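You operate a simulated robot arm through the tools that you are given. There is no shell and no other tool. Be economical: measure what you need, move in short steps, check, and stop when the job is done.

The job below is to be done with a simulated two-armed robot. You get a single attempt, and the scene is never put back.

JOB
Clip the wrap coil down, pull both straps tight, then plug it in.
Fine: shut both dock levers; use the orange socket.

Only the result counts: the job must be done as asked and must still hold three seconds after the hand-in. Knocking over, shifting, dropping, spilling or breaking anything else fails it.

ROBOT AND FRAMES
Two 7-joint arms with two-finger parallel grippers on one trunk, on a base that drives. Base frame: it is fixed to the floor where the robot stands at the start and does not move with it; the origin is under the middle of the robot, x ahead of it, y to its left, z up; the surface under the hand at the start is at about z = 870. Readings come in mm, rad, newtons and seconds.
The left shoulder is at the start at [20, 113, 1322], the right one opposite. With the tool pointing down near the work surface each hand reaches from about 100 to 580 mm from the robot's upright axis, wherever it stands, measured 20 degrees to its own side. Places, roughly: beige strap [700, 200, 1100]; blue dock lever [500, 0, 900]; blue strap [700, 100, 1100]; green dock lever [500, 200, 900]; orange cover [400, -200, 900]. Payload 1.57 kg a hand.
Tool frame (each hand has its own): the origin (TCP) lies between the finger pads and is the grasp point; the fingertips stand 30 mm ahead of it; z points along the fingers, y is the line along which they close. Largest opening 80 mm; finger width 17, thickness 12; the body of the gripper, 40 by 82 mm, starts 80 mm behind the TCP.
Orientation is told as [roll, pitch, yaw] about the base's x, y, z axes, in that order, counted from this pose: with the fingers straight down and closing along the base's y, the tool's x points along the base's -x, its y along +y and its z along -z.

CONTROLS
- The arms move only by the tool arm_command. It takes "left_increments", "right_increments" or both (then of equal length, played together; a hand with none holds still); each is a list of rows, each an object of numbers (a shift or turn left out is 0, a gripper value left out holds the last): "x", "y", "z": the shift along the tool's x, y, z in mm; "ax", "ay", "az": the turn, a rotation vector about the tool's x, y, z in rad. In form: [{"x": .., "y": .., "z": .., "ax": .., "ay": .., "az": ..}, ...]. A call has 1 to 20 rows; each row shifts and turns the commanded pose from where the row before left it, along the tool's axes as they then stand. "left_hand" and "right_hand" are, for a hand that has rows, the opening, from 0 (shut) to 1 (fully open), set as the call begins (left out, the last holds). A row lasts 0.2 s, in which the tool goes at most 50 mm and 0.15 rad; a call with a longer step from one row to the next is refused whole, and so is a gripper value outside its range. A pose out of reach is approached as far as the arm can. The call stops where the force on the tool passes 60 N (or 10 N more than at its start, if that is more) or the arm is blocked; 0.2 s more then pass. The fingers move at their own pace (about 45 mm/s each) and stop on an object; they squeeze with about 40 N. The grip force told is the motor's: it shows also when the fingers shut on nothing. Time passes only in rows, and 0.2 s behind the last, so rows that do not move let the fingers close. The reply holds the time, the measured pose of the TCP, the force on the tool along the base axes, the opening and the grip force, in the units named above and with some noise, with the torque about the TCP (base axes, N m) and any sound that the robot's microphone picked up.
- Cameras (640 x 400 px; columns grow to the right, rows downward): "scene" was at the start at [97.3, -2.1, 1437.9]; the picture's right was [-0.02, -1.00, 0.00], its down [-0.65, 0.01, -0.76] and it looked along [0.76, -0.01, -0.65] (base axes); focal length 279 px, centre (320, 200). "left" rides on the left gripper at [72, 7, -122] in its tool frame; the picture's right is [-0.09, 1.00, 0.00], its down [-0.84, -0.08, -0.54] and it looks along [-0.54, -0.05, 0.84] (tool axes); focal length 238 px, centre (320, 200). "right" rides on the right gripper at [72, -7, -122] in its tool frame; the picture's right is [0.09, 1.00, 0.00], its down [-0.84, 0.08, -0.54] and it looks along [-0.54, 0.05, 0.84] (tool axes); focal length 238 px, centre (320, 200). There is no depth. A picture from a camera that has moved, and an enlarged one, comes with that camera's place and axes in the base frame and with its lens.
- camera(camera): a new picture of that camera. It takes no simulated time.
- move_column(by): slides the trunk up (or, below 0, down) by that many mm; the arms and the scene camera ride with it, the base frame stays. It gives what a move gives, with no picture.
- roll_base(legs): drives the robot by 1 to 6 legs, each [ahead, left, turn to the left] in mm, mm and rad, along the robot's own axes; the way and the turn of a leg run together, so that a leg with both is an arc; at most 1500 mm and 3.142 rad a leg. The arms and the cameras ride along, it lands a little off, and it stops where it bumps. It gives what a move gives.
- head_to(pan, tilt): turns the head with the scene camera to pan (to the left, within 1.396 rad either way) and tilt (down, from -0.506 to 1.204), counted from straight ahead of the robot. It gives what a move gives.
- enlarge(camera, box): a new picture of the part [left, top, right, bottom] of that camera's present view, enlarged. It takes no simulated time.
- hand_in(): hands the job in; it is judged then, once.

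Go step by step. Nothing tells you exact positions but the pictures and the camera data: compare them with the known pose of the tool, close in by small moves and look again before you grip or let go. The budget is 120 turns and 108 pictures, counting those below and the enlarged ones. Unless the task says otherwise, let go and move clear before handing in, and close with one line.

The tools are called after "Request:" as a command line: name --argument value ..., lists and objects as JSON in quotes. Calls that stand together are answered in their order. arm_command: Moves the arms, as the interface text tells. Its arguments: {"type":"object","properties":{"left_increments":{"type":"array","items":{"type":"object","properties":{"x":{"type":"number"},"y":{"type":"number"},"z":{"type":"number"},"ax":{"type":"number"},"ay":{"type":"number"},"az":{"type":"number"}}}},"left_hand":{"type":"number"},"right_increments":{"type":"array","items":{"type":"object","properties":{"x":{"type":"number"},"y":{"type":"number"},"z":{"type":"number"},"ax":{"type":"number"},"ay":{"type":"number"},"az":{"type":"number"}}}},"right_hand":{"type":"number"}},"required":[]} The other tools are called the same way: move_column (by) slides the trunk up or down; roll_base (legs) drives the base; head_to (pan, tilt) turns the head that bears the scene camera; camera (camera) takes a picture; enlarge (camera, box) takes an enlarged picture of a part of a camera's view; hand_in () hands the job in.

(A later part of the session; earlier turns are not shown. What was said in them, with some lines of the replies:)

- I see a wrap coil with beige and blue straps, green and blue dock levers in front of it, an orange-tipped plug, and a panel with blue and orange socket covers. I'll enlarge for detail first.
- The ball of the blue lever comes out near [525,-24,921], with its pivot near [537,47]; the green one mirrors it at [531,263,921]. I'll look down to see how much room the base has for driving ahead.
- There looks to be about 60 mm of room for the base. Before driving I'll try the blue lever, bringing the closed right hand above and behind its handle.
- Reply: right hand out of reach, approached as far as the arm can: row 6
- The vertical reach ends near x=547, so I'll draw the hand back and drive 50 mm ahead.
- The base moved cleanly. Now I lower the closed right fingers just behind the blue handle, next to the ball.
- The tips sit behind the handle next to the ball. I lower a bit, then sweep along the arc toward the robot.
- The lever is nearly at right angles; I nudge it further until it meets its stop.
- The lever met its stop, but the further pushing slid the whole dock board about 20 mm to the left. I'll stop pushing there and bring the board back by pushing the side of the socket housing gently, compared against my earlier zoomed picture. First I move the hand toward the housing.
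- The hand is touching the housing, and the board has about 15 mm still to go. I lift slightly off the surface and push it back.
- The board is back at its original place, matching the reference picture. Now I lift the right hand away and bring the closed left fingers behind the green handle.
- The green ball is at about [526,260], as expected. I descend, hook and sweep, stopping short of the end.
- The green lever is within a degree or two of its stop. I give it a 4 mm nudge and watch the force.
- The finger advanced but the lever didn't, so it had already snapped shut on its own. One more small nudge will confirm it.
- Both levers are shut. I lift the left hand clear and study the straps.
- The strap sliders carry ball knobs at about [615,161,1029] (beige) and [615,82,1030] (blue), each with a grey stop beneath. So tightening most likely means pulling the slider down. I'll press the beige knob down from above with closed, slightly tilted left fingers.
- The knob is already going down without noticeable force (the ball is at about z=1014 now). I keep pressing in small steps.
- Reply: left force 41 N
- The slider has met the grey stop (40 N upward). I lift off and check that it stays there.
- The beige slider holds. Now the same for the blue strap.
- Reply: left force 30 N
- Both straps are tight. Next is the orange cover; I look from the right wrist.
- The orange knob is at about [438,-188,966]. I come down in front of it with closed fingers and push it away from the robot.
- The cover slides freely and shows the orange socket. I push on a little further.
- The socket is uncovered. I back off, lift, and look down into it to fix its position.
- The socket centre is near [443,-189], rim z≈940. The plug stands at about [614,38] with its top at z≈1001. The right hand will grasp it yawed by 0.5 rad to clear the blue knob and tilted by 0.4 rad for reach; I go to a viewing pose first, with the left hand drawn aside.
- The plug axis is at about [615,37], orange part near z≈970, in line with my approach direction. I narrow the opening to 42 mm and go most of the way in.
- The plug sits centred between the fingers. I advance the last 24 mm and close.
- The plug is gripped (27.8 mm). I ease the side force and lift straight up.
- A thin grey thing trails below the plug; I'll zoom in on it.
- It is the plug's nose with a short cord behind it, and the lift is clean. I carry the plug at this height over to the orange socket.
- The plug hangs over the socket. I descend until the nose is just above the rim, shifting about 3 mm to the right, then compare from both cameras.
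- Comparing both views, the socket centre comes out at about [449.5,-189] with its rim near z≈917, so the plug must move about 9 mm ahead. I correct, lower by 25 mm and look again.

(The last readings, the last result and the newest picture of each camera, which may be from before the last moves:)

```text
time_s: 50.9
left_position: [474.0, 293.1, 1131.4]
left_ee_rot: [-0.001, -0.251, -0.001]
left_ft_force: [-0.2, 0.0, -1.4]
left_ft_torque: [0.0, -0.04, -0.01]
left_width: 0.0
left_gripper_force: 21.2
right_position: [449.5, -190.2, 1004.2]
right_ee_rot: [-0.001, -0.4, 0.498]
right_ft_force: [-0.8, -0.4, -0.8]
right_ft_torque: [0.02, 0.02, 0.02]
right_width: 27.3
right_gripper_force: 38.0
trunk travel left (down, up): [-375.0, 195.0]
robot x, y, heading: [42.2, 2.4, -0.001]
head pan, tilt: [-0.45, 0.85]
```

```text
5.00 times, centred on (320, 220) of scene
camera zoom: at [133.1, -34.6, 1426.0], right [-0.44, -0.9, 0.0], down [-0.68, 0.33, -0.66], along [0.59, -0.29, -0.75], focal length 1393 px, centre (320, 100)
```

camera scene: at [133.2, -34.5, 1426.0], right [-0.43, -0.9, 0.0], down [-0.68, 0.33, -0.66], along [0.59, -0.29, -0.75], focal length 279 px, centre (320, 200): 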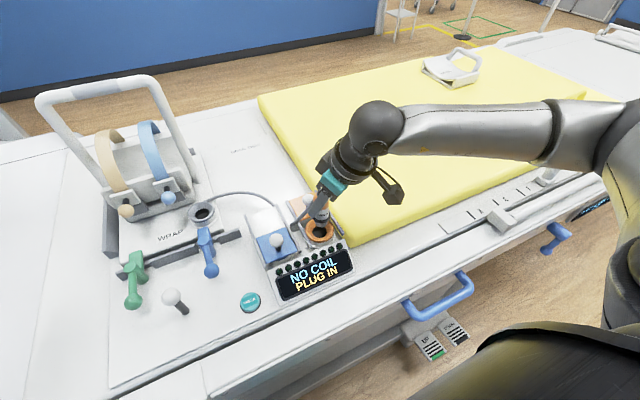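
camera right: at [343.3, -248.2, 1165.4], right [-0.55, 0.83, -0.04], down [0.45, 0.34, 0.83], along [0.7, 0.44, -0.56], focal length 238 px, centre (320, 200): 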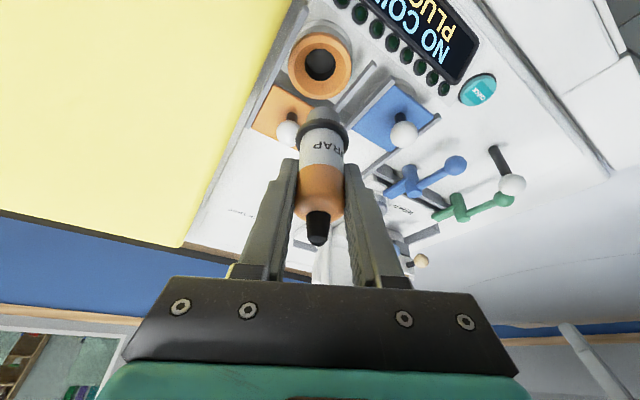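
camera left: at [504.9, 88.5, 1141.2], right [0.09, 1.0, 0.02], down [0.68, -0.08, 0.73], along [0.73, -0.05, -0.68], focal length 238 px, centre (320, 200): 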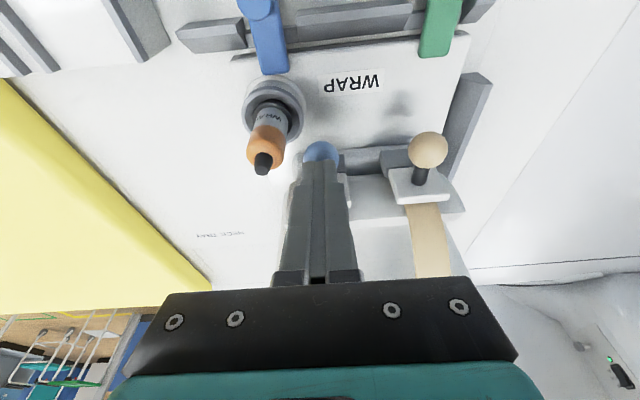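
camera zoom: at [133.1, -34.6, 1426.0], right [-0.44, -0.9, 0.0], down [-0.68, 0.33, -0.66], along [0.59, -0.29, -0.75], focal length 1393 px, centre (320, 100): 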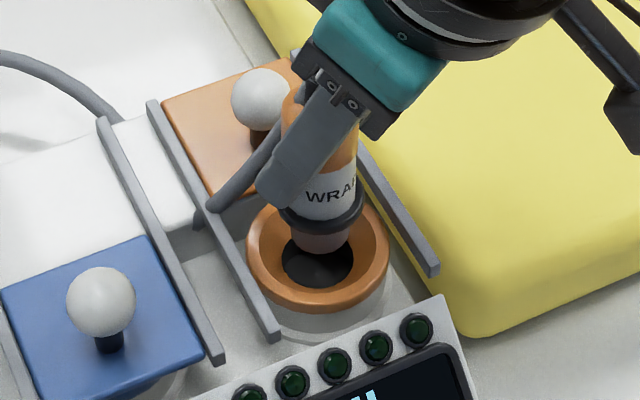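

Aligned within about a millimetre in both views. I apply the tiny correction and lower on.

Request:
arm_command --right_increments '[{"x": -0.4, "y": 0.7}, {"x": 3.1, "z": 7.4}, {"x": 3.1, "z": 7.4}, {"x": 2.3, "z": 5.5}, {}]'

Request:
enlarge --camera "scene" --box '[280, 180, 360, 260]'

Request:
enlarge --camera "right" --box '[240, 10, 400, 250]'

```text
time_s: 52.1
left_position: [472.9, 292.0, 1131.7]
left_ee_rot: [0.001, -0.249, 0.0]
left_ft_force: [-0.5, 0.1, -0.1]
left_ft_torque: [-0.01, 0.02, 0.0]
left_width: 0.1
left_gripper_force: 21.1
right_position: [451.0, -190.7, 982.3]
right_ee_rot: [0.0, -0.4, 0.5]
right_ft_force: [-0.9, 0.9, -1.1]
right_ft_torque: [0.0, -0.03, -0.01]
right_width: 27.2
right_gripper_force: 38.2
trunk travel left (down, up): [-375.0, 195.0]
robot x, y, heading: [53.4, 1.4, 0.001]
head pan, tilt: [-0.45, 0.85]
```

```text
5.00 times, centred on (320, 220) of scene
camera zoom: at [133.1, -34.6, 1426.0], right [-0.44, -0.9, 0.0], down [-0.68, 0.33, -0.66], along [0.59, -0.29, -0.75], focal length 1393 px, centre (320, 100)
```

zoom: 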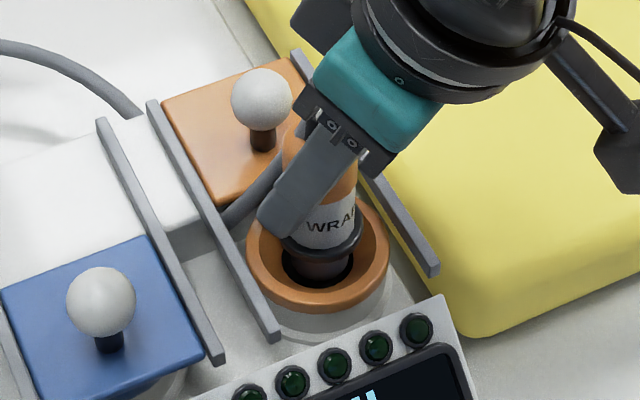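

```text
1.67 times, centred on (320, 130) of right
camera zoom: at [353.8, -250.5, 1066.1], right [-0.55, 0.83, -0.04], down [0.45, 0.34, 0.83], along [0.7, 0.44, -0.56], focal length 397 px, centre (320, 317)
```

zoom: 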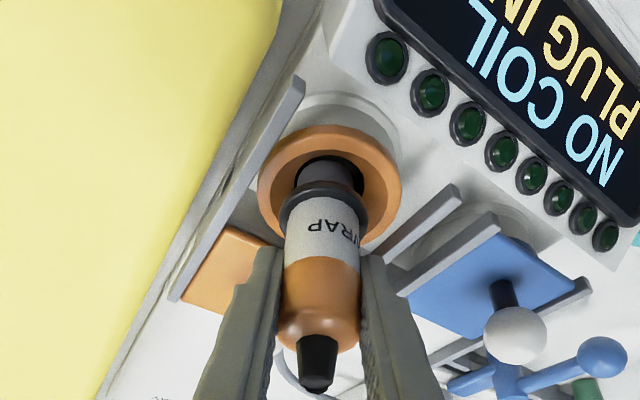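

The nose is entering the hole, well centred. I go on in 4 mm steps.

Request:
arm_command --right_increments '[{"x": 1.6, "z": 3.7}, {"x": 1.6, "z": 3.7}, {"x": 1.6, "z": 3.7}, {}]'

Request:
enlarge --camera "scene" --box '[280, 180, 360, 260]'

```text
time_s: 53.1
left_position: [471.9, 293.4, 1131.9]
left_ee_rot: [0.0, -0.251, -0.002]
left_ft_force: [0.3, 0.3, -0.6]
left_ft_torque: [-0.01, 0.01, 0.0]
left_width: 0.0
left_gripper_force: 21.3
right_position: [449.8, -190.8, 971.7]
right_ee_rot: [-0.002, -0.403, 0.5]
right_ft_force: [-2.4, -1.4, 10.1]
right_ft_torque: [-0.01, -0.04, -0.05]
right_width: 27.2
right_gripper_force: 37.6
trunk travel left (down, up): [-375.0, 195.0]
robot x, y, heading: [47.8, 2.3, -0.001]
head pan, tilt: [-0.45, 0.85]
```

```text
5.00 times, centred on (320, 220) of scene
camera zoom: at [132.1, -34.5, 1426.2], right [-0.44, -0.9, 0.0], down [-0.68, 0.33, -0.66], along [0.59, -0.29, -0.75], focal length 1393 px, centre (320, 100)
```

zoom: 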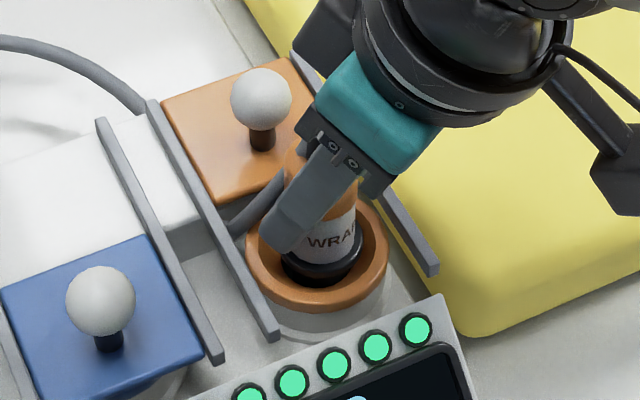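

The indicator lights have turned green. I check the display and press in a little more to seat the plug.

Request:
arm_command --right_increments '[{"x": 1.2, "z": 2.8}, {"x": 0.8, "z": 1.8}, {}]'

Request:
enlarge --camera "scene" --box '[260, 190, 380, 310]'

```text
time_s: 53.9
left_position: [471.1, 291.8, 1131.0]
left_ee_rot: [0.002, -0.249, 0.0]
left_ft_force: [-0.4, -0.2, -0.1]
left_ft_torque: [-0.02, 0.0, 0.01]
left_width: 0.0
left_gripper_force: 21.4
right_position: [450.1, -190.2, 968.2]
right_ee_rot: [-0.002, -0.412, 0.501]
right_ft_force: [-4.0, -4.0, 33.9]
right_ft_torque: [-0.08, -0.04, 0.04]
right_width: 27.3
right_gripper_force: 38.0
trunk travel left (down, up): [-375.0, 195.0]
robot x, y, heading: [50.9, 0.8, 0.004]
head pan, tilt: [-0.45, 0.85]
```

```text
3.33 times, centred on (320, 250) of scene
camera zoom: at [130.2, -34.1, 1426.4], right [-0.44, -0.9, 0.0], down [-0.67, 0.33, -0.66], along [0.6, -0.29, -0.75], focal length 929 px, centre (320, 33)
```

zoom: 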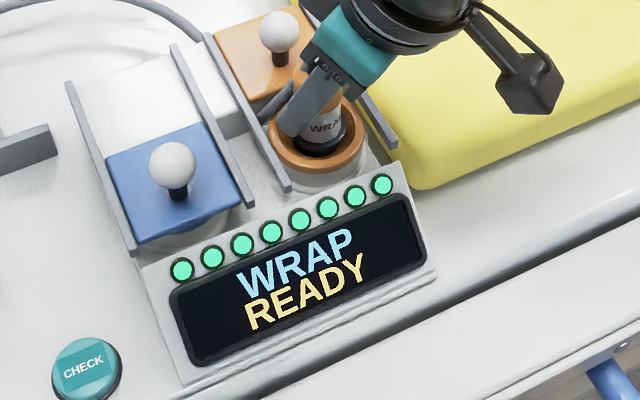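

The display reads "WRAP READY". I unload the push, open the fingers and back out along the tool axis.

Request:
arm_command --right_increments '[{"x": -1.4, "z": -3.3}, {}]'

Request:
arm_command --right_increments '[{}, {}, {}]' --right_hand 0.55

Request:
arm_command --right_increments '[{"z": -10}, {"z": -20}, {"z": -40}, {"z": -40}, {"z": -40}, {}]'

Request:
head_to --pan 0.0 --tilt 0.85

Request:
camera --camera "scene"

Request:
enlarge --camera "right" --box '[200, 0, 520, 200]'

```text
time_s: 54.5
left_position: [472.8, 292.1, 1131.4]
left_ee_rot: [0.0, -0.25, 0.001]
left_ft_force: [0.5, 0.2, -0.4]
left_ft_torque: [0.02, 0.0, 0.01]
left_width: 0.1
left_gripper_force: 21.4
right_position: [451.0, -189.4, 967.8]
right_ee_rot: [-0.002, -0.403, 0.501]
right_ft_force: [3.2, -0.3, 17.0]
right_ft_torque: [0.04, -0.37, -0.01]
right_width: 27.1
right_gripper_force: 38.3
trunk travel left (down, up): [-375.0, 195.0]
robot x, y, heading: [51.7, 0.3, 0.001]
head pan, tilt: [-0.45, 0.85]
```

```text
time_s: 55.3
left_position: [472.8, 292.4, 1130.8]
left_ee_rot: [0.0, -0.251, -0.001]
left_ft_force: [0.8, -0.3, -0.2]
left_ft_torque: [0.0, 0.01, 0.02]
left_width: 0.0
left_gripper_force: 21.1
right_position: [449.8, -190.8, 967.1]
right_ee_rot: [0.0, -0.401, 0.498]
right_ft_force: [0.1, 0.2, 0.5]
right_ft_torque: [0.01, 0.0, -0.01]
right_width: 43.8
right_gripper_force: 0.0
trunk travel left (down, up): [-375.0, 195.0]
robot x, y, heading: [50.6, 0.9, -0.003]
head pan, tilt: [-0.45, 0.85]
```

```text
time_s: 56.7
left_position: [472.6, 292.2, 1130.9]
left_ee_rot: [0.0, -0.25, -0.001]
left_ft_force: [0.0, 0.2, 0.7]
left_ft_torque: [0.0, -0.02, -0.04]
left_width: 0.0
left_gripper_force: 21.1
right_position: [398.7, -220.2, 1106.3]
right_ee_rot: [0.0, -0.399, 0.499]
right_ft_force: [0.1, -0.4, -0.5]
right_ft_torque: [0.02, -0.02, -0.02]
right_width: 44.1
right_gripper_force: 0.0
trunk travel left (down, up): [-375.0, 195.0]
robot x, y, heading: [49.5, -1.2, 0.002]
head pan, tilt: [-0.45, 0.85]
```

```text
time_s: 57.6
left_position: [472.8, 293.6, 1130.9]
left_ee_rot: [0.0, -0.249, 0.0]
left_ft_force: [-0.5, 0.1, -1.5]
left_ft_torque: [0.02, -0.02, -0.02]
left_width: 0.3
left_gripper_force: 21.8
right_position: [399.7, -220.6, 1107.0]
right_ee_rot: [-0.001, -0.4, 0.499]
right_ft_force: [-0.2, 0.6, -1.4]
right_ft_torque: [0.01, -0.03, 0.01]
right_width: 43.9
right_gripper_force: 0.0
trunk travel left (down, up): [-375.0, 195.0]
robot x, y, heading: [48.4, -0.3, 0.003]
head pan, tilt: [0.0, 0.85]
```

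```text
30 pictures are left
camera scene: at [140.9, -0.7, 1426.0], right [0.0, -1.0, 0.0], down [-0.75, 0.0, -0.66], along [0.66, 0.0, -0.75], focal length 279 px, centre (320, 200)
```

scene: 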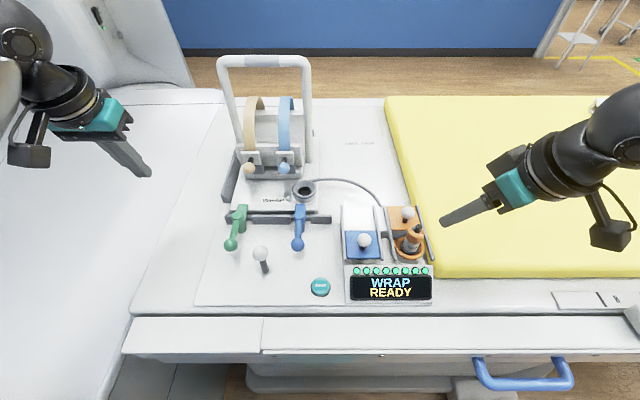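

```text
2.00 times, centred on (360, 100) of right
camera zoom: at [303.0, -279.9, 1190.1], right [-0.55, 0.83, -0.04], down [0.45, 0.34, 0.82], along [0.7, 0.44, -0.56], focal length 477 px, centre (240, 400)
```

zoom: 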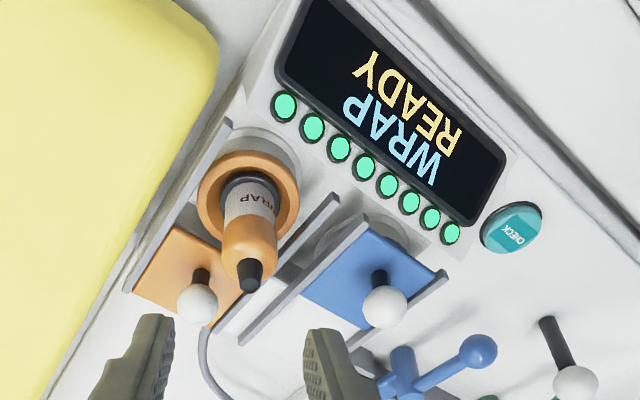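

The plug stays in and the panel reads "WRAP READY". One last check of the levers and straps.

Request:
enlarge --camera "scene" --box '[200, 130, 350, 260]'

```text
3.08 times, centred on (275, 195) of scene
camera zoom: at [140.9, -0.7, 1426.0], right [0.0, -1.0, 0.0], down [-0.75, 0.0, -0.66], along [0.66, 0.0, -0.75], focal length 857 px, centre (458, 215)
```

zoom: 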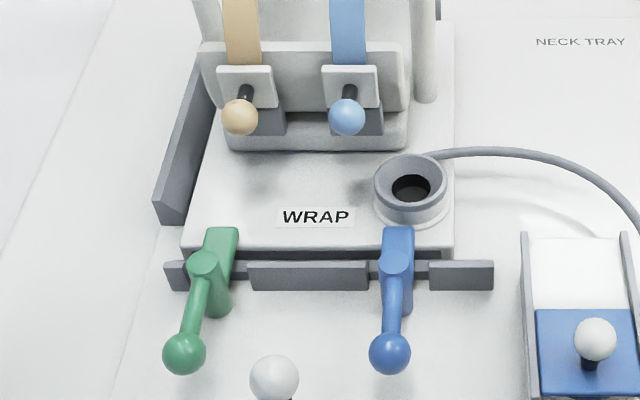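

Both levers are shut, both straps are down at their stops, and the plug is in the orange socket, so I hand in.

Request:
hand_in

```text
The job is handed in.
```

The wrap coil is clipped down with both dock levers shut, both straps are pulled tight, and it is plugged into the orange socket with the panel reading "WRAP READY". One slip: while shutting the blue lever I slid the dock board about 20 mm to the left, then pushed it back until it matched the earlier picture.
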